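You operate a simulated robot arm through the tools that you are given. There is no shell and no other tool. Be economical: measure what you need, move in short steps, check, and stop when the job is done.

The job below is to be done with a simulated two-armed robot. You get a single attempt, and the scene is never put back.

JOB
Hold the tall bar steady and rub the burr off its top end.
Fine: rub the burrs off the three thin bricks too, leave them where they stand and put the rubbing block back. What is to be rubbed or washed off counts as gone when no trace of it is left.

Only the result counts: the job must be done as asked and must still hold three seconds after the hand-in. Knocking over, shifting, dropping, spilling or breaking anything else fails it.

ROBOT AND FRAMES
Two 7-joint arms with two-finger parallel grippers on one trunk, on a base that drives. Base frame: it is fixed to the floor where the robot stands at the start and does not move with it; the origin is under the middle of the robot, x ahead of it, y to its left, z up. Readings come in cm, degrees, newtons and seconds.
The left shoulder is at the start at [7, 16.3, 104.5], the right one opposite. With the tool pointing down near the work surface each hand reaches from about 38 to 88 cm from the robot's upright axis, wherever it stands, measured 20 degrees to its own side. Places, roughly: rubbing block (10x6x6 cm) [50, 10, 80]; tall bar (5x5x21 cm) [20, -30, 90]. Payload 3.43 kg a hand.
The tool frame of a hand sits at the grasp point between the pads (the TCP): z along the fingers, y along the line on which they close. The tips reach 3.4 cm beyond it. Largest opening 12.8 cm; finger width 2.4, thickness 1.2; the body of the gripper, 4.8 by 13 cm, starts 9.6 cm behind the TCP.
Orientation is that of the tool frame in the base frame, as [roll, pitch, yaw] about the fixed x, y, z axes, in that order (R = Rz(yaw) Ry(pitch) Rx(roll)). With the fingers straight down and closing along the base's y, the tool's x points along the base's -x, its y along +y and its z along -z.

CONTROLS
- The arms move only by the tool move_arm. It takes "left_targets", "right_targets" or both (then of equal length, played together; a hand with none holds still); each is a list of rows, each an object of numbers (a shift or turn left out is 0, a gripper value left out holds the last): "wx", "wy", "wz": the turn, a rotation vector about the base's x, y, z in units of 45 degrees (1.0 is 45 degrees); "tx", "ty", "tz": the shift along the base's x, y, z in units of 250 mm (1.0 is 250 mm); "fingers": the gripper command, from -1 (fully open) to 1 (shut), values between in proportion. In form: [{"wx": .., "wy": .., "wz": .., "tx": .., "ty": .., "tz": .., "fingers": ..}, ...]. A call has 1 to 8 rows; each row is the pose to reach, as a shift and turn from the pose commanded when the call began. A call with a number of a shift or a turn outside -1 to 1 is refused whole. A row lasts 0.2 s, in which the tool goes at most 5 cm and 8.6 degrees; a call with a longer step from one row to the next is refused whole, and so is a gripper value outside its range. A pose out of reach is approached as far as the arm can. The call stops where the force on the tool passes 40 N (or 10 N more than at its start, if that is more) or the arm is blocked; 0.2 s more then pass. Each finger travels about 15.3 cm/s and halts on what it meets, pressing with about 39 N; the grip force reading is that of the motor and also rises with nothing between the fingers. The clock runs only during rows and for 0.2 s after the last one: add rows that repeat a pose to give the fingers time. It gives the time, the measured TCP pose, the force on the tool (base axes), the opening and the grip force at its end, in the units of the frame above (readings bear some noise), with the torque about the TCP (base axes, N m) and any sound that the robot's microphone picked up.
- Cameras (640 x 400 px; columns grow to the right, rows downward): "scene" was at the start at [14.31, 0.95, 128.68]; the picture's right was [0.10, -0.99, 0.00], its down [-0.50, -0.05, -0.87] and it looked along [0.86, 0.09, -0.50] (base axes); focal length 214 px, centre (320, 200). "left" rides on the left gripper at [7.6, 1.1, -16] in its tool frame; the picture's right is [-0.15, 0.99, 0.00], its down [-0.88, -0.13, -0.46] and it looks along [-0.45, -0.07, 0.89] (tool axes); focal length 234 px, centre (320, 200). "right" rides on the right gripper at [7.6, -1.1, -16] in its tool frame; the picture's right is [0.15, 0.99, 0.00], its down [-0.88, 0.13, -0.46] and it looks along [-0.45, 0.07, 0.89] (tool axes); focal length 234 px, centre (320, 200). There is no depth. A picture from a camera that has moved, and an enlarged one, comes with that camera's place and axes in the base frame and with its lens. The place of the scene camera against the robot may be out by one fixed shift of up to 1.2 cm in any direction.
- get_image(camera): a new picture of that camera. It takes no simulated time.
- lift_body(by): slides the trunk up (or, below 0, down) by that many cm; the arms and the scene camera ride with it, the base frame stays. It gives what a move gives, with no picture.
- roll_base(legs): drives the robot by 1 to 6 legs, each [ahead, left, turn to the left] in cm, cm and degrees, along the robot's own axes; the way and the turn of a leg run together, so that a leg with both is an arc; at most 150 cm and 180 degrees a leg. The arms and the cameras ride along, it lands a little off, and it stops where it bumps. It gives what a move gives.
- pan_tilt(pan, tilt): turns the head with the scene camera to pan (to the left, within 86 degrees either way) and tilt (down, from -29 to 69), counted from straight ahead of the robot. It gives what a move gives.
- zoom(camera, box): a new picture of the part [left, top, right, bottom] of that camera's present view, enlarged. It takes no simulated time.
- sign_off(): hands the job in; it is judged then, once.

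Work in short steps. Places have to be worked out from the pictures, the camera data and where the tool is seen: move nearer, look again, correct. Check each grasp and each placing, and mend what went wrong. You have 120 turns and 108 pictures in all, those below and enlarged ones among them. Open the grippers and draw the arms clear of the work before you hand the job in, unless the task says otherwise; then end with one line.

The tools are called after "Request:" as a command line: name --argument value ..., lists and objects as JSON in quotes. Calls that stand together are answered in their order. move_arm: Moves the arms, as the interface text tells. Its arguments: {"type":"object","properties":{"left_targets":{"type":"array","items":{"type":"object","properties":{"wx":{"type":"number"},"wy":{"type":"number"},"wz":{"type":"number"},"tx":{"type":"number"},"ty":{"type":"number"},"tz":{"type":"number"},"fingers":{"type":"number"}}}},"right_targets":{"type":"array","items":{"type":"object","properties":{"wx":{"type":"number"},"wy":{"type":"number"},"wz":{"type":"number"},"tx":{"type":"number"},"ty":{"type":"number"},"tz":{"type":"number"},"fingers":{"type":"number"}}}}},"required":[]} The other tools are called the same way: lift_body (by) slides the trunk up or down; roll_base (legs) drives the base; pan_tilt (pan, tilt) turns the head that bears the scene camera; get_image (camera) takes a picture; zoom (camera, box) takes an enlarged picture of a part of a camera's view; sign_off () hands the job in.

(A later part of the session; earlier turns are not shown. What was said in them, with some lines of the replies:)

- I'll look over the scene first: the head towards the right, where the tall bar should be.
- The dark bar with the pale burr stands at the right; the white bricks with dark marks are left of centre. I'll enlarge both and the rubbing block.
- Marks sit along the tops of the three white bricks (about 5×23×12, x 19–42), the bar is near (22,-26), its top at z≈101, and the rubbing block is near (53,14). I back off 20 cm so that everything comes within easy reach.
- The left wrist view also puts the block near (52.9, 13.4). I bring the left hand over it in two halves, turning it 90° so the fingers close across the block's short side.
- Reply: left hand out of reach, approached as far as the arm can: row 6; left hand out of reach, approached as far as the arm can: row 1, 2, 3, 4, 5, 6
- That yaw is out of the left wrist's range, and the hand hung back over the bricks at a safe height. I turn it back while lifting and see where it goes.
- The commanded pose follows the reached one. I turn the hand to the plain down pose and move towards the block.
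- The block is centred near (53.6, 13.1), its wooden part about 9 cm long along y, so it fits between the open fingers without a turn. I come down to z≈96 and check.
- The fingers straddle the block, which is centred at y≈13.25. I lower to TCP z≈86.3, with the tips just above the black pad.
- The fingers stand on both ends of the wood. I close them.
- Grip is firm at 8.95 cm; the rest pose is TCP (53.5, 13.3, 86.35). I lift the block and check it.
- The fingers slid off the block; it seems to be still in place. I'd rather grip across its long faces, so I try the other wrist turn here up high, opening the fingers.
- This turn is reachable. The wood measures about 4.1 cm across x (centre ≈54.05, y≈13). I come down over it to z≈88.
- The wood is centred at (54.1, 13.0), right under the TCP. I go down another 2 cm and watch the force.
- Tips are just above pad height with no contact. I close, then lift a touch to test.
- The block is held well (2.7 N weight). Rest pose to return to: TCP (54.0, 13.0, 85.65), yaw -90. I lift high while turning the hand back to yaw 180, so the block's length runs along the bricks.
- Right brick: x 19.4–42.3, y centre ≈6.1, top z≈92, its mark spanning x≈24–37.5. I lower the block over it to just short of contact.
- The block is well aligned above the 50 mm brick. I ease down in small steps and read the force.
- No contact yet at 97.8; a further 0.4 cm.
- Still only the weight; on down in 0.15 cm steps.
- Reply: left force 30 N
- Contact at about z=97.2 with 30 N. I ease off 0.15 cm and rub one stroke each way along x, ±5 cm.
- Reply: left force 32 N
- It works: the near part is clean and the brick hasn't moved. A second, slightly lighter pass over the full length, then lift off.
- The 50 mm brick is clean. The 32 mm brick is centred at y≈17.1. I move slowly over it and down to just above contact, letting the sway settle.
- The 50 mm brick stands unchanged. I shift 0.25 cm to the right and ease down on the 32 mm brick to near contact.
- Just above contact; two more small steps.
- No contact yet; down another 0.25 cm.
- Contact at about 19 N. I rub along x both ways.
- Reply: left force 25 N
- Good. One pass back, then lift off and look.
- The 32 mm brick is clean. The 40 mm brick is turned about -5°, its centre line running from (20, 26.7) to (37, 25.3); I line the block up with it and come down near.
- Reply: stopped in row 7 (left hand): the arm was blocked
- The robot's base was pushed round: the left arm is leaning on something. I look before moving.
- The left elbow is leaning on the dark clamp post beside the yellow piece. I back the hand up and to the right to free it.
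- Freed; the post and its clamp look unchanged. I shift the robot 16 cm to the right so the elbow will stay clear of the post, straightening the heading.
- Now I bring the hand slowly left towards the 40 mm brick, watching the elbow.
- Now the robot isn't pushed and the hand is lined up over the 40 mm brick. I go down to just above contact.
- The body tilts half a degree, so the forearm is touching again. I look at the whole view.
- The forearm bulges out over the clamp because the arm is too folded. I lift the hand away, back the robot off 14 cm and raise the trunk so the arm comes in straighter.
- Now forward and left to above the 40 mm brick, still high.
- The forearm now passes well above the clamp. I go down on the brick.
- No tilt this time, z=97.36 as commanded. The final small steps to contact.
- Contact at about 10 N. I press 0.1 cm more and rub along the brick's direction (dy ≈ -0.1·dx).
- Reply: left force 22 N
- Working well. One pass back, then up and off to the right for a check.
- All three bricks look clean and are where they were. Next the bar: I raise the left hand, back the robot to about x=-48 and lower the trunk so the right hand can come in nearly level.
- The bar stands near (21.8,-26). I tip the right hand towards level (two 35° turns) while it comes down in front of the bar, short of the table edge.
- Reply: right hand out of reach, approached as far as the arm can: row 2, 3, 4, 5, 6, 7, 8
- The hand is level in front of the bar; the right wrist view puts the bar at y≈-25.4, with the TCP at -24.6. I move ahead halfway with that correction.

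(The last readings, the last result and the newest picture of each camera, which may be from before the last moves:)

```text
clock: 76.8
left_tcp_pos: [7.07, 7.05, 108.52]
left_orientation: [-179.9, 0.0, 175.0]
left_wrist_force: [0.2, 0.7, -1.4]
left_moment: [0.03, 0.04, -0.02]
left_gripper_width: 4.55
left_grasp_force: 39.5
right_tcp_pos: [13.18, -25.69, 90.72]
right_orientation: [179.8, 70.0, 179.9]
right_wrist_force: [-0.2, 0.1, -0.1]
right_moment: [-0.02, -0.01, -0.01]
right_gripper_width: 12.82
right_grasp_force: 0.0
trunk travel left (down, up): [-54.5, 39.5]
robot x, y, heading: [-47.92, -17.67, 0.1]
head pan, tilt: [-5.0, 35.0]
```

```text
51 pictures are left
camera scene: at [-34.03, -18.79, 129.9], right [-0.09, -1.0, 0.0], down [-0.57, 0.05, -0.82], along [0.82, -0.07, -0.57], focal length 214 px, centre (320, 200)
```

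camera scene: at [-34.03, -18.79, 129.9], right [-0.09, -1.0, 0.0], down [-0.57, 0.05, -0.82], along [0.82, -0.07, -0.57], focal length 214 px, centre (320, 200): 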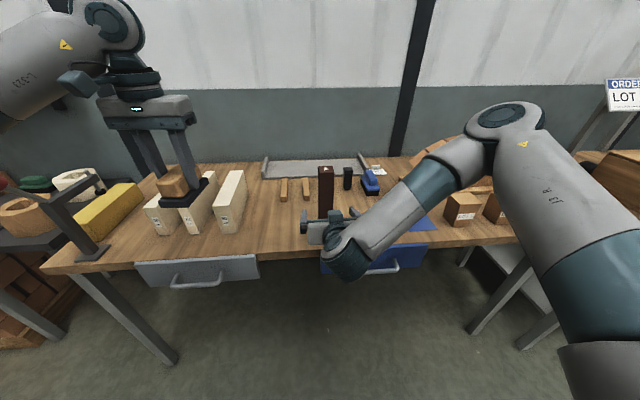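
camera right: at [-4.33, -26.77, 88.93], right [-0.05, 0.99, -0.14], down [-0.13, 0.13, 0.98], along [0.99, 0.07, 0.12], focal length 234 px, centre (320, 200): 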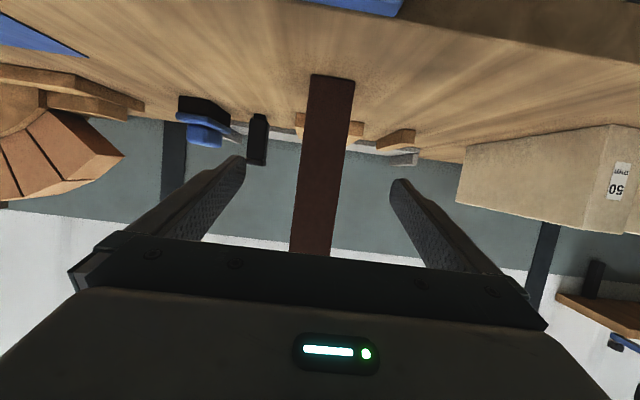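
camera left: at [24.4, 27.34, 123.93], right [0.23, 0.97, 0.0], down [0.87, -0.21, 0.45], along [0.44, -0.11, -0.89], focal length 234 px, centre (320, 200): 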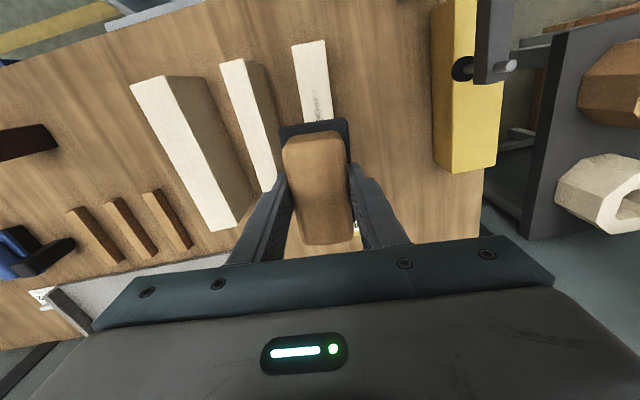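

The bar (about 4.3 cm wide) has its front at x≈18.5 and centre ≈(20.7,-25.5). I go forward 7.5 cm so that the fingers straddle it.

Request:
move_arm --right_targets '[{"tx": 0.06, "ty": 0.006}, {"tx": 0.12, "ty": 0.006}, {"tx": 0.18, "ty": 0.006}, {"tx": 0.24, "ty": 0.006}, {"tx": 0.3, "ty": 0.006}, {"tx": 0.3, "ty": 0.006}]'

Request:
get_image --camera "right"

Request:
zoom --camera "scene" --box '[260, 140, 460, 265]'

```text
clock: 78.2
left_tcp_pos: [6.99, 6.88, 108.55]
left_orientation: [-179.9, 0.0, 174.8]
left_wrist_force: [0.8, 0.0, -3.7]
left_moment: [-0.01, 0.03, -0.01]
left_gripper_width: 4.57
left_grasp_force: 38.9
right_tcp_pos: [20.94, -25.41, 90.74]
right_orientation: [179.8, 70.2, 179.8]
right_wrist_force: [0.1, 0.5, 0.4]
right_moment: [0.0, 0.01, -0.01]
right_gripper_width: 12.8
right_grasp_force: 0.1
trunk travel left (down, up): [-54.5, 39.5]
robot x, y, heading: [-48.16, -17.71, -0.1]
head pan, tilt: [-5.0, 35.0]
```

```text
50 pictures are left
camera right: at [3.3, -26.59, 88.9], right [-0.05, 0.99, -0.14], down [-0.13, 0.13, 0.98], along [0.99, 0.07, 0.12], focal length 234 px, centre (320, 200)
```

right: 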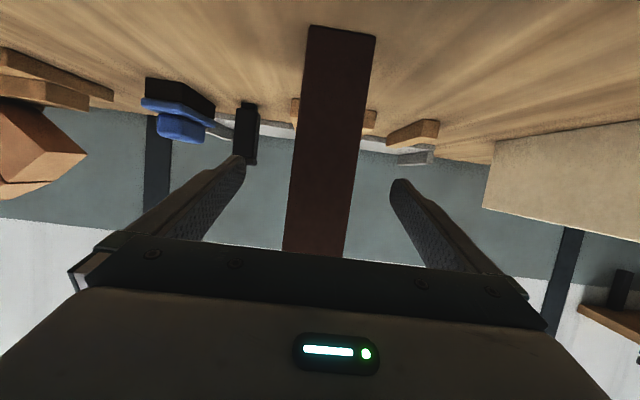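

```text
3.20 times, centred on (360, 202) of scene
camera zoom: at [-34.03, -18.79, 129.9], right [-0.09, -1.0, 0.0], down [-0.57, 0.05, -0.82], along [0.82, -0.07, -0.57], focal length 686 px, centre (192, 192)
```

zoom: 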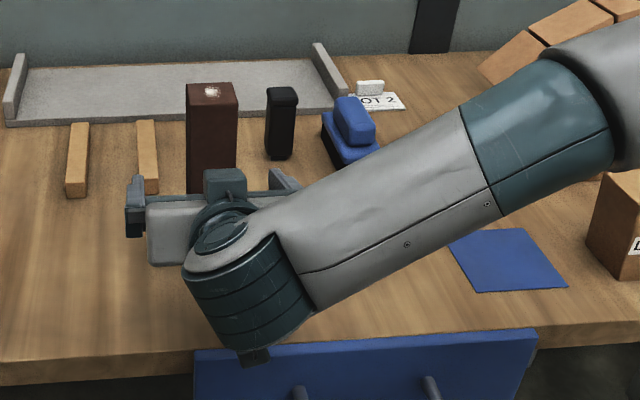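

The fingers straddle the bar; I nudge 0.2 cm and close slowly.

Request:
move_arm --right_targets '[{"ty": 0.008, "fingers": -0.5}, {"ty": 0.008, "fingers": -0.1}, {"ty": 0.008, "fingers": 0.12}, {"ty": 0.008, "fingers": 0.24}, {"ty": 0.008, "fingers": 0.32}, {"ty": 0.008, "fingers": 0.4}, {"ty": 0.008, "fingers": 0.7}, {"ty": 0.008, "fingers": 1.0}]'

Request:
get_image --camera "right"

Request:
zoom --camera "scene" --box '[260, 140, 460, 265]'

```text
clock: 80.0
left_tcp_pos: [6.92, 6.87, 108.42]
left_orientation: [-180.0, -0.2, 174.9]
left_wrist_force: [-0.1, 0.3, -2.8]
left_moment: [-0.03, 0.01, -0.01]
left_gripper_width: 4.55
left_grasp_force: 38.7
right_tcp_pos: [20.83, -25.32, 90.74]
right_orientation: [179.7, 70.1, 179.8]
right_wrist_force: [-0.7, -0.3, 0.0]
right_moment: [-0.06, -0.03, -0.01]
right_gripper_width: 4.37
right_grasp_force: 39.2
trunk travel left (down, up): [-54.5, 39.5]
robot x, y, heading: [-47.83, -18.27, -0.1]
head pan, tilt: [-5.0, 35.0]
```

```text
48 pictures are left
camera right: at [3.29, -26.43, 88.91], right [-0.05, 0.99, -0.14], down [-0.13, 0.13, 0.98], along [0.99, 0.07, 0.12], focal length 234 px, centre (320, 200)
```

right: 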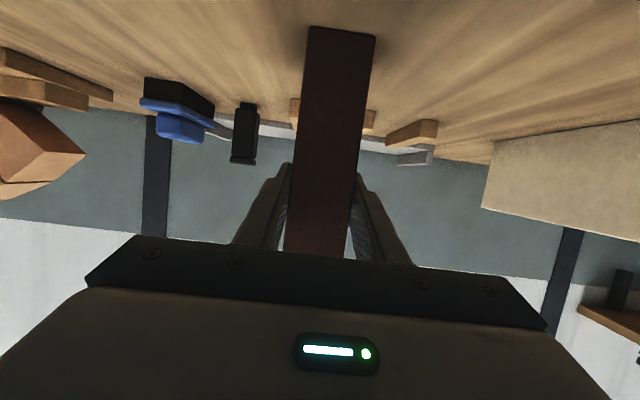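

```text
3.20 times, centred on (360, 202) of scene
camera zoom: at [-34.01, -18.82, 129.89], right [-0.09, -1.0, 0.0], down [-0.57, 0.05, -0.82], along [0.82, -0.07, -0.57], focal length 686 px, centre (192, 192)
```

zoom: 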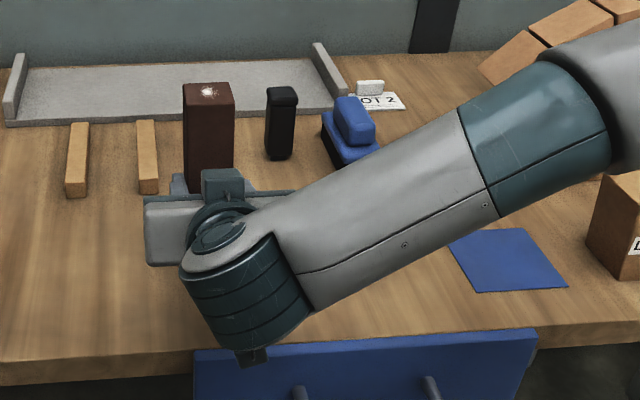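

The bar is held (4.37 cm). Now the left hand with the block: up and forward first, then across to above the bar's top.

Request:
move_arm --left_targets '[{"tx": 0.1, "tz": 0.06}, {"tx": 0.2, "tz": 0.12}, {"tx": 0.32, "tz": 0.18}, {"tx": 0.44, "tz": 0.24}, {"tx": 0.556, "tz": 0.24}, {"tx": 0.556, "tz": 0.24, "ty": -0.1}, {"tx": 0.556, "tz": 0.24, "ty": -0.22}, {"tx": 0.556, "tz": 0.24, "ty": -0.34}]'

Request:
move_arm --left_targets '[{"ty": -0.12}, {"ty": -0.24}, {"ty": -0.36}, {"ty": -0.48}, {"ty": -0.6}, {"ty": -0.6}]'

Request:
get_image --camera "scene"

Request:
get_image --camera "left"

```text
clock: 81.8
left_tcp_pos: [20.84, -2.01, 114.47]
left_orientation: [180.0, -0.2, 174.8]
left_wrist_force: [-0.4, 1.3, -2.5]
left_moment: [0.04, 0.06, 0.04]
left_gripper_width: 4.54
left_grasp_force: 38.7
right_tcp_pos: [20.92, -25.39, 90.74]
right_orientation: [179.5, 70.1, 179.5]
right_wrist_force: [0.4, -0.1, -0.1]
right_moment: [-0.02, -0.07, 0.01]
right_gripper_width: 4.35
right_grasp_force: 38.7
trunk travel left (down, up): [-54.5, 39.5]
robot x, y, heading: [-48.07, -18.27, -0.0]
head pan, tilt: [-5.0, 35.0]
```

```text
clock: 83.2
left_tcp_pos: [21.19, -16.45, 114.53]
left_orientation: [-179.9, -0.2, 174.9]
left_wrist_force: [0.7, 0.7, -3.5]
left_moment: [-0.05, 0.02, 0.0]
left_gripper_width: 4.56
left_grasp_force: 38.9
right_tcp_pos: [20.91, -25.29, 90.63]
right_orientation: [-180.0, 70.0, 179.9]
right_wrist_force: [-0.2, -0.7, 0.4]
right_moment: [0.07, -0.02, 0.0]
right_gripper_width: 4.36
right_grasp_force: 39.1
trunk travel left (down, up): [-54.5, 39.5]
robot x, y, heading: [-47.97, -18.0, -0.1]
head pan, tilt: [-5.0, 35.0]
```

```text
46 pictures are left
camera scene: at [-33.98, -18.74, 129.89], right [-0.09, -1.0, 0.0], down [-0.57, 0.05, -0.82], along [0.82, -0.07, -0.57], focal length 214 px, centre (320, 200)
```

scene: 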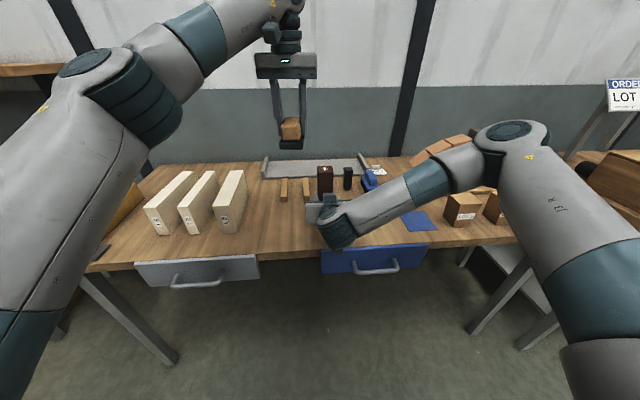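

```text
45 pictures are left
camera left: at [13.82, -14.69, 130.24], right [0.23, 0.97, 0.0], down [0.87, -0.21, 0.45], along [0.44, -0.11, -0.89], focal length 234 px, centre (320, 200)
```

left: 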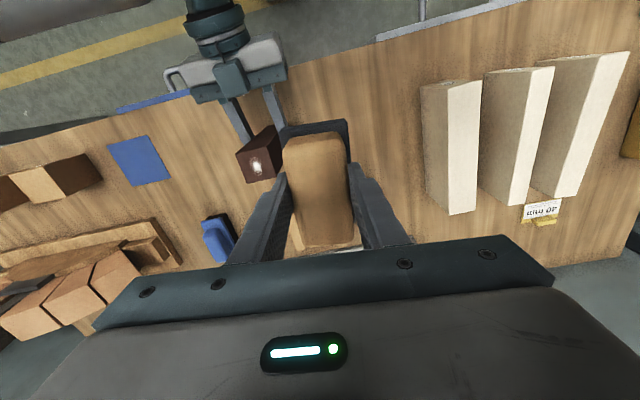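

The burr is at about (21.4,-25.2). I go over it and down to just above.

Request:
move_arm --left_targets '[{"ty": -0.1}, {"ty": -0.2}, {"ty": -0.3}, {"ty": -0.352}, {"ty": -0.352, "tz": -0.08}, {"ty": -0.352, "tz": -0.16}, {"ty": -0.352, "tz": -0.22}, {"ty": -0.352, "tz": -0.22}]'

Request:
zoom --camera "scene" --box '[260, 120, 420, 220]'

Request:
get_image --camera "left"

```text
clock: 85.0
left_tcp_pos: [20.78, -25.51, 109.13]
left_orientation: [-180.0, -0.2, 174.8]
left_wrist_force: [0.5, 0.4, -3.0]
left_moment: [0.0, -0.01, 0.01]
left_gripper_width: 4.53
left_grasp_force: 39.1
right_tcp_pos: [20.75, -25.31, 90.64]
right_orientation: [179.8, 70.1, 179.7]
right_wrist_force: [-0.1, -0.1, -0.1]
right_moment: [0.04, 0.01, 0.02]
right_gripper_width: 4.36
right_grasp_force: 38.9
trunk travel left (down, up): [-54.5, 39.5]
robot x, y, heading: [-47.99, -18.1, 0.1]
head pan, tilt: [-5.0, 35.0]
```

```text
4.00 times, centred on (340, 170) of scene
camera zoom: at [-33.99, -18.85, 129.89], right [-0.09, -1.0, 0.0], down [-0.57, 0.05, -0.82], along [0.82, -0.07, -0.57], focal length 858 px, centre (240, 320)
```

zoom: 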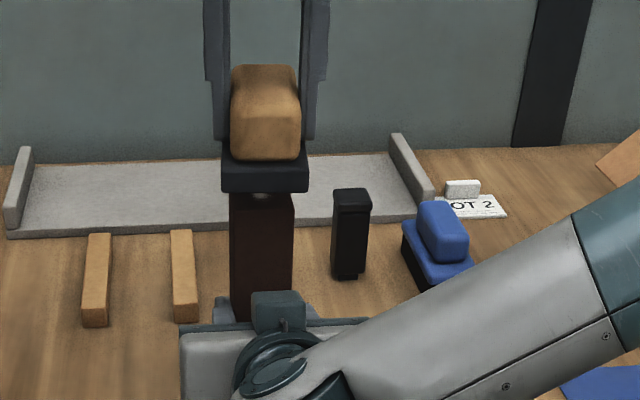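

```text
43 pictures are left
camera left: at [13.56, -23.57, 124.84], right [0.23, 0.97, 0.0], down [0.87, -0.21, 0.45], along [0.44, -0.11, -0.89], focal length 234 px, centre (320, 200)
```

left: 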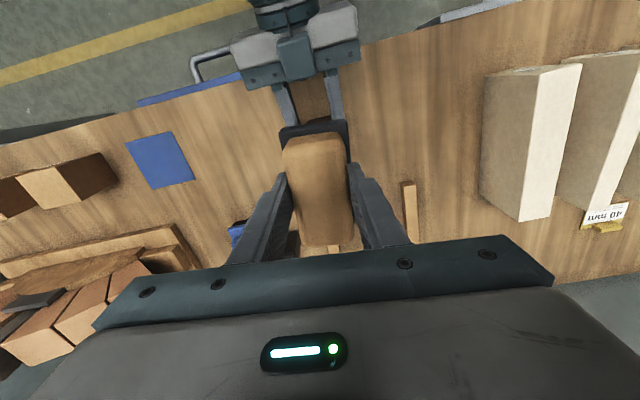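

Aligned over the bar, about 2 cm above. I ease down.

Request:
move_arm --left_targets '[{"tz": -0.03}, {"tz": -0.055}, {"tz": -0.075}, {"tz": -0.085}, {"tz": -0.085}]'

```text
clock: 86.2
left_tcp_pos: [20.86, -25.4, 106.86]
left_orientation: [-180.0, -0.2, 174.9]
left_wrist_force: [0.1, 0.0, -2.4]
left_moment: [0.03, 0.01, 0.02]
left_gripper_width: 4.55
left_grasp_force: 39.2
right_tcp_pos: [20.88, -25.34, 90.69]
right_orientation: [179.9, 70.0, 179.8]
right_wrist_force: [-0.4, -0.7, -0.4]
right_moment: [0.0, 0.01, 0.01]
right_gripper_width: 4.37
right_grasp_force: 39.0
trunk travel left (down, up): [-54.5, 39.5]
robot x, y, heading: [-48.42, -18.16, 0.0]
head pan, tilt: [-5.0, 35.0]
```

Still free; finer steps, 0.5 cm in all.

Request:
move_arm --left_targets '[{"tz": -0.006}, {"tz": -0.012}, {"tz": -0.018}, {"tz": -0.018}]'

```text
clock: 87.2
left_tcp_pos: [20.96, -25.37, 106.43]
left_orientation: [180.0, -0.1, 174.8]
left_wrist_force: [-2.6, 0.8, 5.2]
left_moment: [0.09, -0.07, 0.01]
left_gripper_width: 4.53
left_grasp_force: 39.0
right_tcp_pos: [20.78, -25.3, 90.66]
right_orientation: [179.9, 70.1, 179.8]
right_wrist_force: [4.2, -1.1, -1.7]
right_moment: [0.1, 0.08, 0.0]
right_gripper_width: 4.35
right_grasp_force: 39.1
trunk travel left (down, up): [-54.5, 39.5]
robot x, y, heading: [-48.38, -18.34, -0.1]
head pan, tilt: [-5.0, 35.0]
```

Light contact (8 N). I press a touch more and rub mostly across (y), where the grip resists best, with short strokes.

Request:
move_arm --left_targets '[{"tz": -0.003}, {"ty": 0.06, "tz": -0.003}, {"ty": -0.06, "tz": -0.003}, {"ty": 0.06, "tz": -0.003, "tx": 0.03}, {"ty": -0.06, "tz": -0.003, "tx": 0.03}, {"ty": 0.06, "tz": -0.003, "tx": -0.03}, {"ty": -0.06, "tz": -0.003, "tx": -0.03}, {"ty": 0.0, "tz": -0.003}]'

Request:
zoom --camera "scene" --box '[260, 120, 420, 220]'

```text
clock: 89.0
left_tcp_pos: [20.83, -24.98, 106.52]
left_orientation: [-179.7, -0.2, 174.9]
left_wrist_force: [-3.2, -4.6, 11.4]
left_moment: [-0.27, -0.14, -0.13]
left_gripper_width: 4.57
left_grasp_force: 39.1
right_tcp_pos: [20.82, -25.09, 90.69]
right_orientation: [-179.6, 70.1, -179.6]
right_wrist_force: [1.7, 2.2, -5.5]
right_moment: [-0.87, 0.53, 0.01]
right_gripper_width: 4.37
right_grasp_force: 38.9
trunk travel left (down, up): [-54.5, 39.5]
robot x, y, heading: [-48.01, -17.83, -0.0]
head pan, tilt: [-5.0, 35.0]
```

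```text
4.00 times, centred on (340, 170) of scene
camera zoom: at [-34.0, -18.58, 129.89], right [-0.09, -1.0, 0.0], down [-0.57, 0.05, -0.82], along [0.82, -0.07, -0.57], focal length 858 px, centre (240, 320)
```

zoom: 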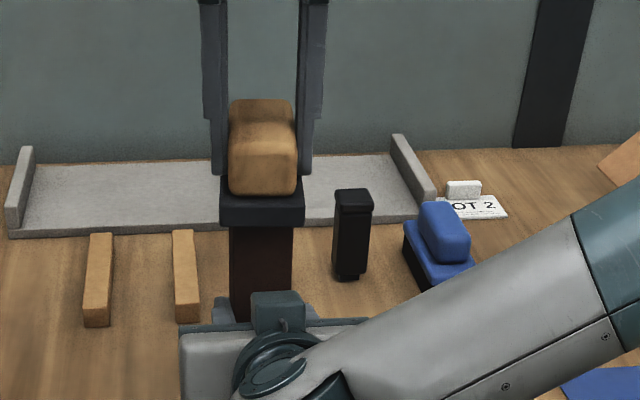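

The bar stayed steady. I lift off and look at its top.

Request:
move_arm --left_targets '[{"tz": 0.04}, {"tz": 0.12}, {"tz": 0.24}, {"tz": 0.32, "ty": 0.1}, {"tz": 0.32, "ty": 0.22}, {"tz": 0.32, "ty": 0.34}, {"tz": 0.32, "ty": 0.34}]'

Request:
zoom --camera "scene" --box '[300, 150, 380, 200]'

Request:
zoom --camera "left" --box '[200, 80, 320, 200]'

Request:
zoom --camera "left" --box '[400, 20, 640, 220]'

```text
clock: 90.5
left_tcp_pos: [20.69, -16.99, 114.37]
left_orientation: [-180.0, -0.2, 174.9]
left_wrist_force: [0.0, -0.6, -1.9]
left_moment: [0.01, 0.03, 0.0]
left_gripper_width: 4.56
left_grasp_force: 38.5
right_tcp_pos: [20.78, -25.34, 90.69]
right_orientation: [179.6, 70.1, 179.7]
right_wrist_force: [0.2, 0.0, 0.1]
right_moment: [-0.01, -0.04, 0.01]
right_gripper_width: 4.35
right_grasp_force: 39.3
trunk travel left (down, up): [-54.5, 39.5]
robot x, y, heading: [-47.97, -17.94, -0.0]
head pan, tilt: [-5.0, 35.0]
```

```text
8.00 times, centred on (340, 175) of scene
camera zoom: at [-33.99, -18.9, 129.89], right [-0.09, -1.0, 0.0], down [-0.57, 0.05, -0.82], along [0.82, -0.07, -0.57], focal length 1716 px, centre (160, 400)
```

zoom: 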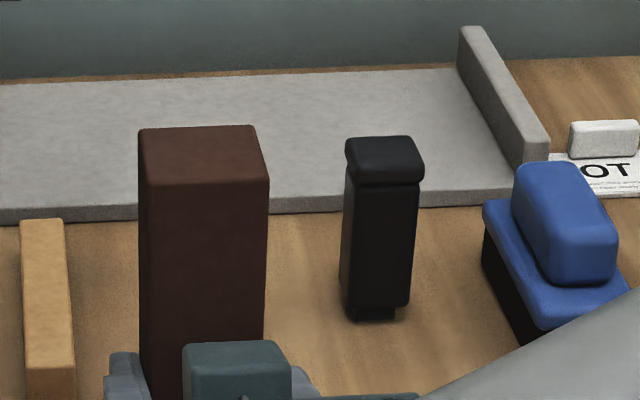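

```text
3.33 times, centred on (260, 140) of left
camera zoom: at [13.52, -14.98, 130.2], right [0.23, 0.97, 0.0], down [0.87, -0.21, 0.45], along [0.44, -0.11, -0.89], focal length 781 px, centre (520, 400)
```

zoom: 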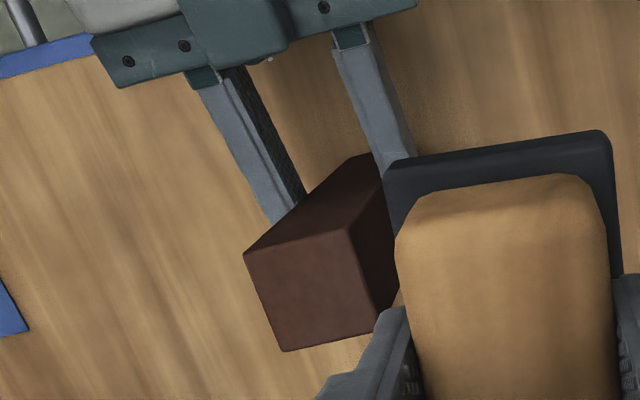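

```text
2.00 times, centred on (520, 120) of left
camera zoom: at [13.52, -14.98, 130.2], right [0.23, 0.97, 0.0], down [0.87, -0.21, 0.45], along [0.44, -0.11, -0.89], focal length 468 px, centre (-80, 360)
```

zoom: 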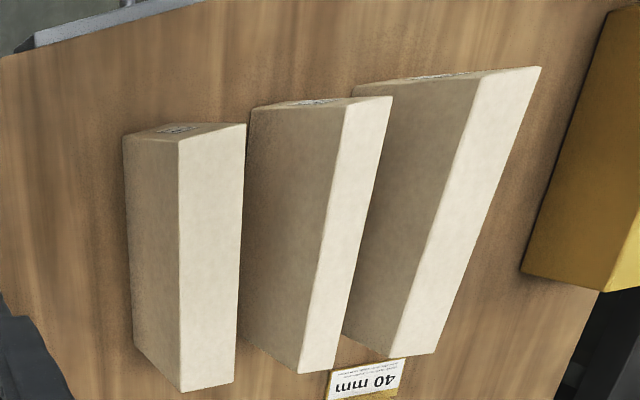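

All the burrs are gone: bar top and bricks are clean. I open the right gripper and draw it straight back.

Request:
move_arm --right_targets '[{"fingers": 0.3}, {"fingers": 0.0}, {"fingers": -0.5}, {"fingers": -1}, {"fingers": -1}]'

Request:
move_arm --right_targets '[{"tx": -0.06}, {"tx": -0.14}, {"tx": -0.24}, {"tx": -0.36}, {"tx": -0.48}, {"tx": -0.6}, {"tx": -0.7}]'

Request:
get_image --camera "scene"

```text
clock: 91.8
left_tcp_pos: [20.77, -16.74, 114.35]
left_orientation: [-179.9, 0.0, 174.8]
left_wrist_force: [0.0, 0.4, -2.1]
left_moment: [0.01, 0.04, -0.02]
left_gripper_width: 4.57
left_grasp_force: 38.9
right_tcp_pos: [20.79, -25.22, 90.86]
right_orientation: [179.7, 70.0, 179.8]
right_wrist_force: [0.3, -0.3, 0.0]
right_moment: [0.01, 0.0, -0.03]
right_gripper_width: 12.82
right_grasp_force: 0.1
trunk travel left (down, up): [-54.5, 39.5]
robot x, y, heading: [-48.3, -18.13, -0.1]
head pan, tilt: [-5.0, 35.0]
```

```text
clock: 93.3
left_tcp_pos: [20.77, -16.55, 114.37]
left_orientation: [-180.0, -0.1, 174.8]
left_wrist_force: [0.7, -0.2, -2.7]
left_moment: [-0.06, 0.04, -0.02]
left_gripper_width: 4.55
left_grasp_force: 39.4
right_tcp_pos: [5.01, -23.84, 89.87]
right_orientation: [-179.9, 70.0, -179.9]
right_wrist_force: [1.4, 0.4, -0.3]
right_moment: [-0.02, 0.02, -0.01]
right_gripper_width: 12.78
right_grasp_force: 0.2
right hand out of reach, approached as far as the arm can: row 6, 7
trunk travel left (down, up): [-54.5, 39.5]
robot x, y, heading: [-48.08, -18.05, 0.2]
head pan, tilt: [-5.0, 35.0]
```

```text
38 pictures are left
camera scene: at [-34.06, -18.6, 129.9], right [-0.09, -1.0, 0.0], down [-0.57, 0.05, -0.82], along [0.82, -0.07, -0.57], focal length 214 px, centre (320, 200)
```

scene: 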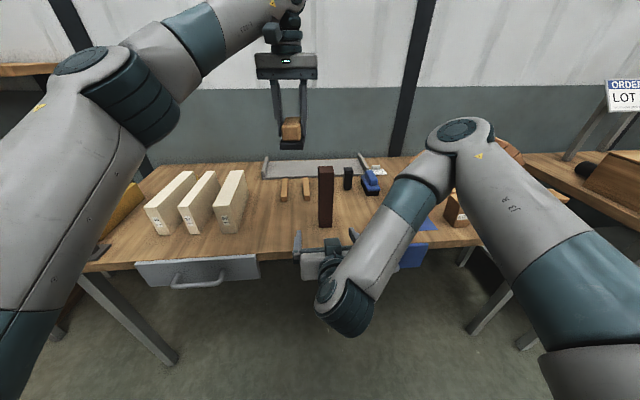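

The bar stands free. I turn the right hand back to pointing down while raising it, out of the way.

Request:
move_arm --right_targets '[{"wy": 0.1, "tz": 0.12}, {"wy": 0.23, "tz": 0.25}, {"wy": 0.36, "tz": 0.38}, {"wy": 0.49, "tz": 0.5}, {"wy": 0.62, "tz": 0.62}, {"wy": 0.75, "tz": 0.74}, {"wy": 0.78, "tz": 0.86}]'

Request:
move_arm --right_targets '[{"wy": 0.13, "tz": 0.1, "tx": -0.05}, {"wy": 0.26, "tz": 0.2, "tx": -0.1}, {"wy": 0.39, "tz": 0.3, "tx": -0.15}, {"wy": 0.52, "tz": 0.4, "tx": -0.2}, {"wy": 0.65, "tz": 0.5, "tx": -0.25}, {"wy": 0.78, "tz": 0.6, "tx": -0.3}, {"wy": 0.78, "tz": 0.7, "tx": -0.3}]'

```text
clock: 95.0
left_tcp_pos: [20.75, -16.64, 114.38]
left_orientation: [-179.9, -0.1, 175.0]
left_wrist_force: [0.1, 0.5, -3.2]
left_moment: [0.01, -0.01, 0.01]
left_gripper_width: 4.53
left_grasp_force: 39.3
right_tcp_pos: [5.16, -23.78, 111.6]
right_orientation: [180.0, 34.9, 179.9]
right_wrist_force: [0.8, 0.4, -0.3]
right_moment: [0.01, 0.01, -0.01]
right_gripper_width: 12.79
right_grasp_force: 0.1
right hand out of reach, approached as far as the arm can: row 1
trunk travel left (down, up): [-54.5, 39.5]
robot x, y, heading: [-47.96, -18.32, -0.1]
head pan, tilt: [-5.0, 35.0]
```

```text
clock: 96.5
left_tcp_pos: [20.67, -16.7, 114.51]
left_orientation: [180.0, -0.2, 175.0]
left_wrist_force: [-0.4, 0.0, -2.1]
left_moment: [0.0, 0.01, -0.01]
left_gripper_width: 4.56
left_grasp_force: 39.5
right_tcp_pos: [-2.56, -23.99, 129.07]
right_orientation: [-180.0, 0.0, 179.9]
right_wrist_force: [-0.2, 0.7, -0.2]
right_moment: [-0.02, 0.0, 0.02]
right_gripper_width: 12.82
right_grasp_force: 0.0
trunk travel left (down, up): [-54.5, 39.5]
robot x, y, heading: [-48.1, -18.29, -0.3]
head pan, tilt: [-5.0, 35.0]
```

Now back with the rubbing block: I drive near the robot's earlier spot, where picking it up worked.

Request:
roll_base --legs '[[14, 7, 0], [14, 7, 0]]'

Request:
get_image --camera "scene"

```text
clock: 98.9
left_tcp_pos: [48.56, -3.09, 114.49]
left_orientation: [180.0, -0.1, 174.7]
left_wrist_force: [-0.1, -0.7, -2.1]
left_moment: [0.01, 0.01, 0.01]
left_gripper_width: 4.56
left_grasp_force: 39.6
right_tcp_pos: [25.32, -10.1, 129.25]
right_orientation: [-180.0, -0.1, 179.8]
right_wrist_force: [0.9, -0.3, -0.1]
right_moment: [0.02, 0.02, 0.01]
right_gripper_width: 12.79
right_grasp_force: 0.1
trunk travel left (down, up): [-54.5, 39.5]
robot x, y, heading: [-20.82, -4.27, -0.2]
head pan, tilt: [-5.0, 35.0]
```

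```text
37 pictures are left
camera scene: at [-6.3, -4.97, 129.91], right [-0.09, -1.0, 0.0], down [-0.57, 0.05, -0.82], along [0.82, -0.07, -0.57], focal length 214 px, centre (320, 200)
```

scene: 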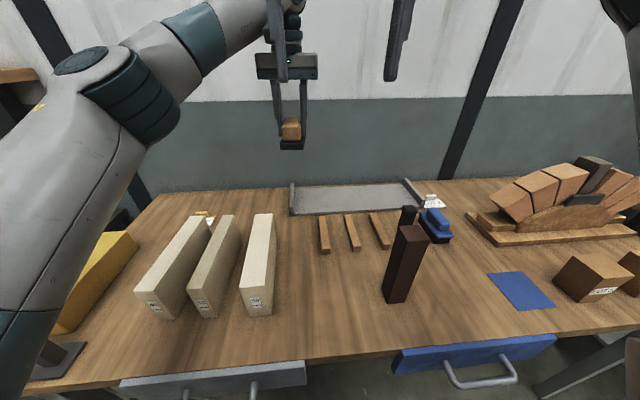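

Clear so far. I move to above the block's place while turning the hand +95° in two calls.

Request:
move_arm --left_targets '[{"tx": 0.036, "ty": 0.053, "wz": 0.167}, {"tx": 0.072, "ty": 0.107, "wz": 0.333}, {"tx": 0.108, "ty": 0.16, "wz": 0.5}, {"tx": 0.144, "ty": 0.213, "wz": 0.667}, {"tx": 0.18, "ty": 0.267, "wz": 0.833}, {"tx": 0.216, "ty": 0.32, "wz": 1.0}]'

Request:
move_arm --left_targets '[{"ty": 0.053, "wz": 0.16}, {"ty": 0.107, "wz": 0.32}, {"ty": 0.16, "wz": 0.48}, {"ty": 0.213, "wz": 0.64}, {"ty": 0.267, "wz": 0.8}, {"ty": 0.322, "wz": 0.98}, {"ty": 0.322, "wz": 1.0}]'

Request:
move_arm --left_targets '[{"wz": 0.06}, {"wz": 0.116}, {"wz": 0.116}]'

Request:
get_image --camera "scene"

Request:
get_image --camera "left"

```text
clock: 100.3
left_tcp_pos: [53.86, 5.04, 114.22]
left_orientation: [179.9, -0.2, -140.1]
left_wrist_force: [0.0, -0.6, -1.3]
left_moment: [-0.03, 0.01, -0.02]
left_gripper_width: 4.56
left_grasp_force: 39.4
right_tcp_pos: [25.4, -10.09, 129.07]
right_orientation: [-180.0, -0.2, 179.8]
right_wrist_force: [1.1, 0.4, 1.2]
right_moment: [0.02, 0.03, 0.0]
right_gripper_width: 12.82
right_grasp_force: 0.0
trunk travel left (down, up): [-54.5, 39.5]
robot x, y, heading: [-20.49, -4.01, -0.2]
head pan, tilt: [-5.0, 35.0]
```

```text
clock: 101.9
left_tcp_pos: [53.95, 12.8, 114.48]
left_orientation: [-180.0, 0.0, -95.1]
left_wrist_force: [-0.4, 0.0, -2.7]
left_moment: [-0.02, 0.01, -0.02]
left_gripper_width: 4.54
left_grasp_force: 38.7
right_tcp_pos: [25.39, -10.27, 129.0]
right_orientation: [179.9, -0.2, 179.9]
right_wrist_force: [-0.4, -0.6, -0.1]
right_moment: [0.01, 0.04, 0.01]
right_gripper_width: 12.79
right_grasp_force: 0.1
trunk travel left (down, up): [-54.5, 39.5]
robot x, y, heading: [-20.56, -4.24, -0.4]
head pan, tilt: [-5.0, 35.0]
```

```text
clock: 102.7
left_tcp_pos: [53.87, 12.93, 114.37]
left_orientation: [-180.0, -0.1, -90.0]
left_wrist_force: [-0.5, -0.3, -2.7]
left_moment: [-0.01, 0.01, 0.0]
left_gripper_width: 4.53
left_grasp_force: 39.4
right_tcp_pos: [25.21, -10.22, 129.1]
right_orientation: [179.9, -0.1, 179.8]
right_wrist_force: [0.7, 0.9, 0.1]
right_moment: [0.01, -0.01, 0.02]
right_gripper_width: 12.82
right_grasp_force: 0.1
trunk travel left (down, up): [-54.5, 39.5]
robot x, y, heading: [-20.37, -4.28, -0.3]
head pan, tilt: [-5.0, 35.0]
```

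```text
36 pictures are left
camera scene: at [-6.22, -4.93, 129.89], right [-0.09, -1.0, 0.0], down [-0.57, 0.05, -0.82], along [0.82, -0.07, -0.57], focal length 214 px, centre (320, 200)
```

scene: 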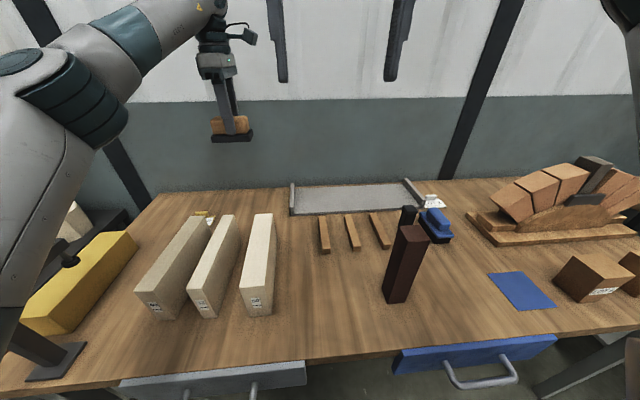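

```text
35 pictures are left
camera left: at [52.97, 5.44, 130.19], right [-0.99, 0.15, 0.0], down [0.13, 0.88, 0.45], along [0.07, 0.45, -0.89], focal length 234 px, centre (320, 200)
```

left: 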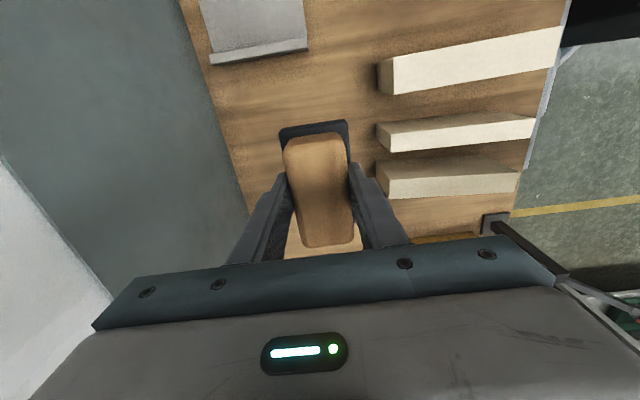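

On spot above its place. I lower 24 cm.

Request:
move_arm --left_targets '[{"tz": -0.14}, {"tz": -0.28}, {"tz": -0.42}, {"tz": -0.56}, {"tz": -0.7}, {"tz": -0.82}, {"tz": -0.94}, {"tz": -0.98}]'

Request:
zoom --camera "scene" --box '[170, 160, 330, 260]'

```text
clock: 104.5
left_tcp_pos: [54.06, 12.96, 89.9]
left_orientation: [-180.0, -0.1, -90.1]
left_wrist_force: [0.2, -0.5, -2.5]
left_moment: [-0.03, 0.02, -0.05]
left_gripper_width: 4.55
left_grasp_force: 39.3
right_tcp_pos: [25.22, -10.22, 129.09]
right_orientation: [180.0, 0.0, 179.9]
right_wrist_force: [0.3, 1.1, -0.9]
right_moment: [0.0, 0.0, 0.01]
right_gripper_width: 12.83
right_grasp_force: 0.1
trunk travel left (down, up): [-54.5, 39.5]
robot x, y, heading: [-20.18, -4.35, -0.1]
head pan, tilt: [-5.0, 35.0]
```

```text
4.00 times, centred on (250, 210) of scene
camera zoom: at [-6.23, -4.94, 129.9], right [-0.09, -1.0, 0.0], down [-0.57, 0.05, -0.82], along [0.82, -0.07, -0.57], focal length 858 px, centre (600, 160)
```

zoom: 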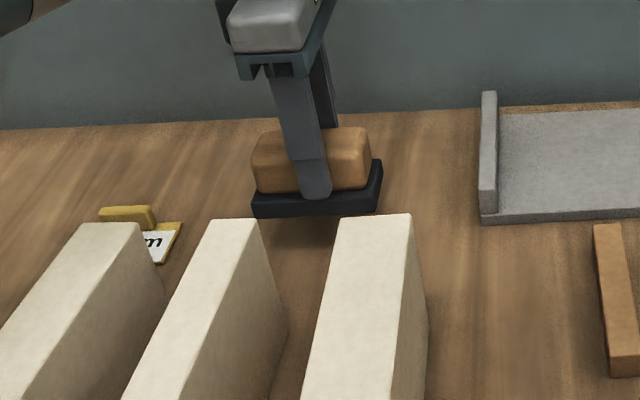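

Straight above. I lower the rest in small steps to z≈85.7.

Request:
move_arm --left_targets '[{"tz": -0.06}, {"tz": -0.11}, {"tz": -0.145}, {"tz": -0.165}, {"tz": -0.168}]'

```text
clock: 105.7
left_tcp_pos: [53.85, 13.05, 85.66]
left_orientation: [-180.0, -0.2, -90.0]
left_wrist_force: [-0.1, 0.0, -3.6]
left_moment: [-0.01, 0.02, 0.0]
left_gripper_width: 4.57
left_grasp_force: 39.5
right_tcp_pos: [25.32, -10.24, 129.16]
right_orientation: [-180.0, -0.2, 179.8]
right_wrist_force: [-0.5, 0.7, -0.3]
right_moment: [-0.03, 0.01, -0.03]
right_gripper_width: 12.79
right_grasp_force: 0.0
trunk travel left (down, up): [-54.5, 39.5]
robot x, y, heading: [-20.68, -4.5, 0.0]
head pan, tilt: [-5.0, 35.0]
```

Not yet on the table; down another 0.3 cm gently.

Request:
move_arm --left_targets '[{"tz": -0.004}, {"tz": -0.008}, {"tz": -0.012}, {"tz": -0.012}]'

```text
clock: 106.7
left_tcp_pos: [53.93, 13.02, 85.53]
left_orientation: [-179.9, -0.1, -90.1]
left_wrist_force: [0.4, -1.6, 1.7]
left_moment: [0.13, 0.05, -0.04]
left_gripper_width: 4.55
left_grasp_force: 39.2
right_tcp_pos: [25.22, -10.19, 129.04]
right_orientation: [180.0, 0.0, 179.8]
right_wrist_force: [0.7, -0.2, -0.6]
right_moment: [0.01, -0.02, 0.02]
right_gripper_width: 12.78
right_grasp_force: 0.1
trunk travel left (down, up): [-54.5, 39.5]
robot x, y, heading: [-20.3, -4.31, -0.4]
head pan, tilt: [-5.0, 35.0]
```

It rests on the table now (force +4 N). I open and rise straight up.

Request:
move_arm --left_targets '[{"fingers": 0.2}, {"fingers": -0.2}, {"fingers": -0.7}, {"fingers": -1}, {"fingers": -1}]'

Request:
move_arm --left_targets '[{"tz": 0.1}, {"tz": 0.24}, {"tz": 0.4}, {"tz": 0.56}, {"tz": 0.72}, {"tz": 0.88}, {"tz": 1.0}]'

Request:
get_image --camera "left"

Request:
get_image --camera "scene"

```text
clock: 107.9
left_tcp_pos: [53.95, 12.97, 85.44]
left_orientation: [-180.0, -0.1, -90.1]
left_wrist_force: [0.2, 1.2, 1.1]
left_moment: [-0.02, 0.0, 0.02]
left_gripper_width: 12.79
left_grasp_force: 0.0
right_tcp_pos: [25.28, -10.16, 129.14]
right_orientation: [-180.0, 0.0, 179.9]
right_wrist_force: [0.2, 0.9, 0.7]
right_moment: [-0.02, -0.02, 0.04]
right_gripper_width: 12.79
right_grasp_force: 0.2
trunk travel left (down, up): [-54.5, 39.5]
robot x, y, heading: [-20.58, -4.23, -0.1]
head pan, tilt: [-5.0, 35.0]
```

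```text
clock: 109.5
left_tcp_pos: [53.8, 12.82, 110.51]
left_orientation: [-179.9, 0.0, -90.1]
left_wrist_force: [-0.9, -0.2, 0.9]
left_moment: [0.03, -0.02, -0.01]
left_gripper_width: 12.79
left_grasp_force: 0.0
right_tcp_pos: [25.21, -10.31, 129.16]
right_orientation: [-180.0, 0.0, 179.9]
right_wrist_force: [-0.8, 0.1, -0.4]
right_moment: [0.03, -0.02, 0.0]
right_gripper_width: 12.77
right_grasp_force: 0.0
trunk travel left (down, up): [-54.5, 39.5]
robot x, y, heading: [-20.33, -3.97, -0.1]
head pan, tilt: [-5.0, 35.0]
```

```text
33 pictures are left
camera left: at [52.76, 5.32, 126.27], right [-0.99, 0.15, 0.0], down [0.13, 0.88, 0.45], along [0.07, 0.45, -0.89], focal length 234 px, centre (320, 200)
```

left: 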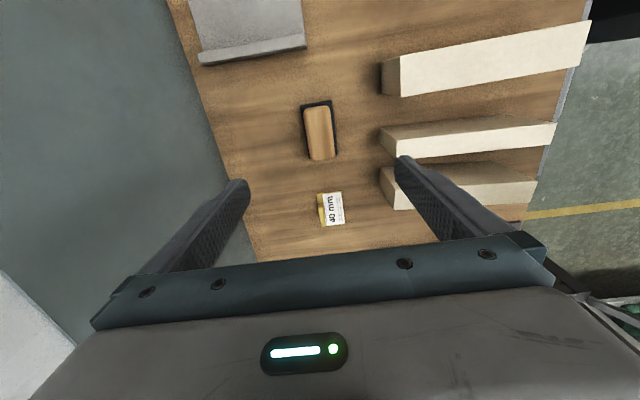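

```text
32 pictures are left
camera scene: at [-6.32, -5.0, 129.9], right [-0.09, -1.0, 0.0], down [-0.57, 0.05, -0.82], along [0.82, -0.07, -0.57], focal length 214 px, centre (320, 200)
```

scene: 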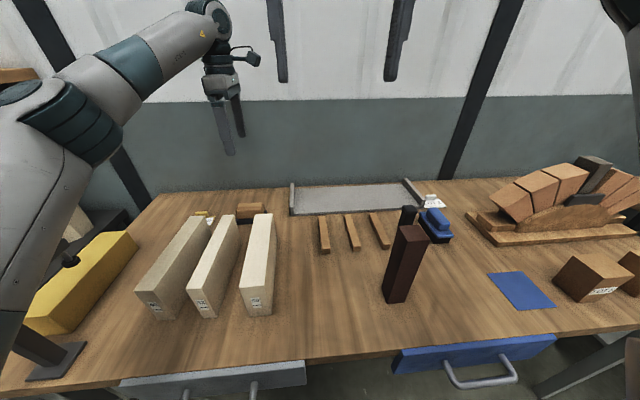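

The block is back in place. A last close check of the brick tops and the bar's top for any traces.

Request:
zoom --camera "left" --box '[370, 10, 600, 220]'

Request:
zoom --camera "scene" --box '[370, 210, 450, 260]'

Request:
zoom --camera "scene" --box '[130, 200, 290, 320]'

```text
1.90 times, centred on (485, 115) of left
camera zoom: at [52.76, 5.32, 126.27], right [-0.99, 0.15, 0.0], down [0.13, 0.88, 0.45], along [0.07, 0.45, -0.89], focal length 446 px, centre (6, 362)
```

zoom: 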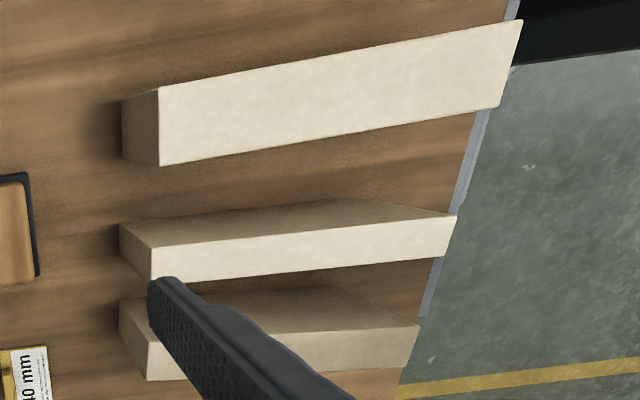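

```text
8.00 times, centred on (410, 235) of scene
camera zoom: at [-6.32, -5.0, 129.9], right [-0.09, -1.0, 0.0], down [-0.57, 0.05, -0.82], along [0.82, -0.07, -0.57], focal length 1716 px, centre (-400, -80)
```

zoom: 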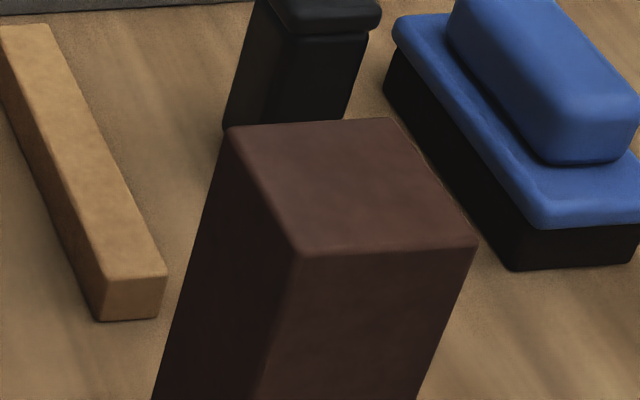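

```text
3.33 times, centred on (210, 260) of scene
camera zoom: at [-6.32, -5.0, 129.9], right [-0.09, -1.0, 0.0], down [-0.57, 0.05, -0.82], along [0.82, -0.07, -0.57], focal length 715 px, centre (687, 0)
```

zoom: 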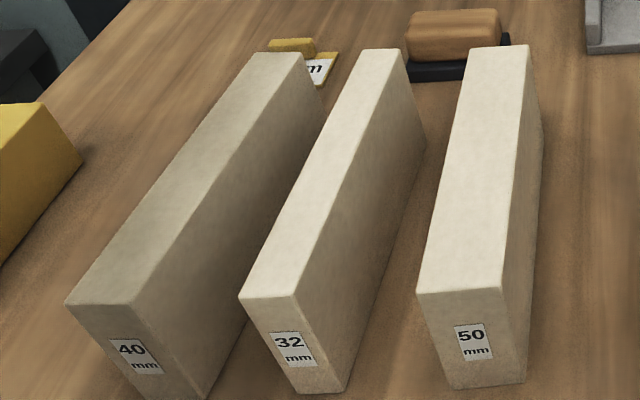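

Everything is clean and standing. I raise the trunk and back off to draw the arms clear.

Request:
lift_body --by 12

Request:
roll_base --legs '[[-25, -5, 0]]'

Request:
get_image --camera "scene"

```text
clock: 111.0
left_tcp_pos: [53.88, 12.83, 122.27]
left_orientation: [180.0, -0.1, -90.1]
left_wrist_force: [0.2, -0.1, -0.2]
left_moment: [0.02, -0.04, 0.0]
left_gripper_width: 12.8
left_grasp_force: 0.1
right_tcp_pos: [25.28, -10.13, 141.01]
right_orientation: [179.9, -0.1, 179.8]
right_wrist_force: [-0.4, 0.2, 0.2]
right_moment: [0.04, 0.0, -0.02]
right_gripper_width: 12.8
right_grasp_force: 0.0
trunk travel left (down, up): [-66.5, 27.5]
robot x, y, heading: [-20.35, -4.34, -0.2]
head pan, tilt: [-5.0, 35.0]
```

```text
clock: 112.9
left_tcp_pos: [28.55, 8.09, 122.23]
left_orientation: [-179.9, -0.1, -90.0]
left_wrist_force: [0.7, -0.1, 0.4]
left_moment: [0.0, 0.01, 0.01]
left_gripper_width: 12.81
left_grasp_force: 0.0
right_tcp_pos: [0.12, -15.1, 140.99]
right_orientation: [-179.9, 0.0, 179.8]
right_wrist_force: [-0.1, 0.4, 0.1]
right_moment: [0.02, -0.01, -0.02]
right_gripper_width: 12.8
right_grasp_force: 0.1
trunk travel left (down, up): [-66.5, 27.5]
robot x, y, heading: [-45.69, -8.77, -0.2]
head pan, tilt: [-5.0, 35.0]
```

```text
28 pictures are left
camera scene: at [-31.44, -9.83, 141.88], right [-0.09, -1.0, 0.0], down [-0.57, 0.05, -0.82], along [0.82, -0.07, -0.57], focal length 214 px, centre (320, 200)
```

scene: 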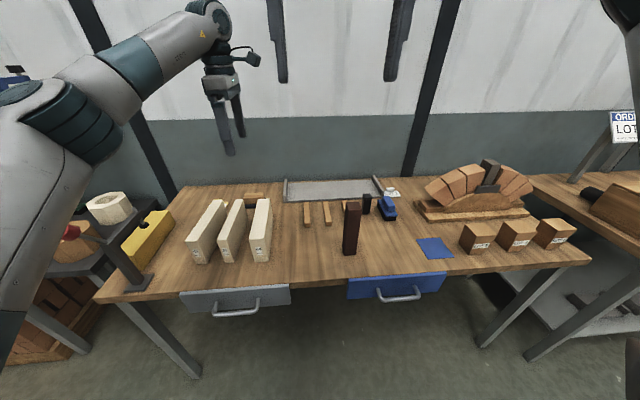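

All is in order, both hands are open and clear; I hand the job in.

Request:
sign_off

```text
The job is handed in.
```

I rubbed the burrs off the bar's top and all three bricks, and close-up pictures show no traces left. The bar and bricks are standing where they were, and the rubbing block is back in its place. While I worked on the 40 mm brick, my left arm leaned on the clamp post beside the yellow piece twice; the post and clamp look unchanged in later pictures.
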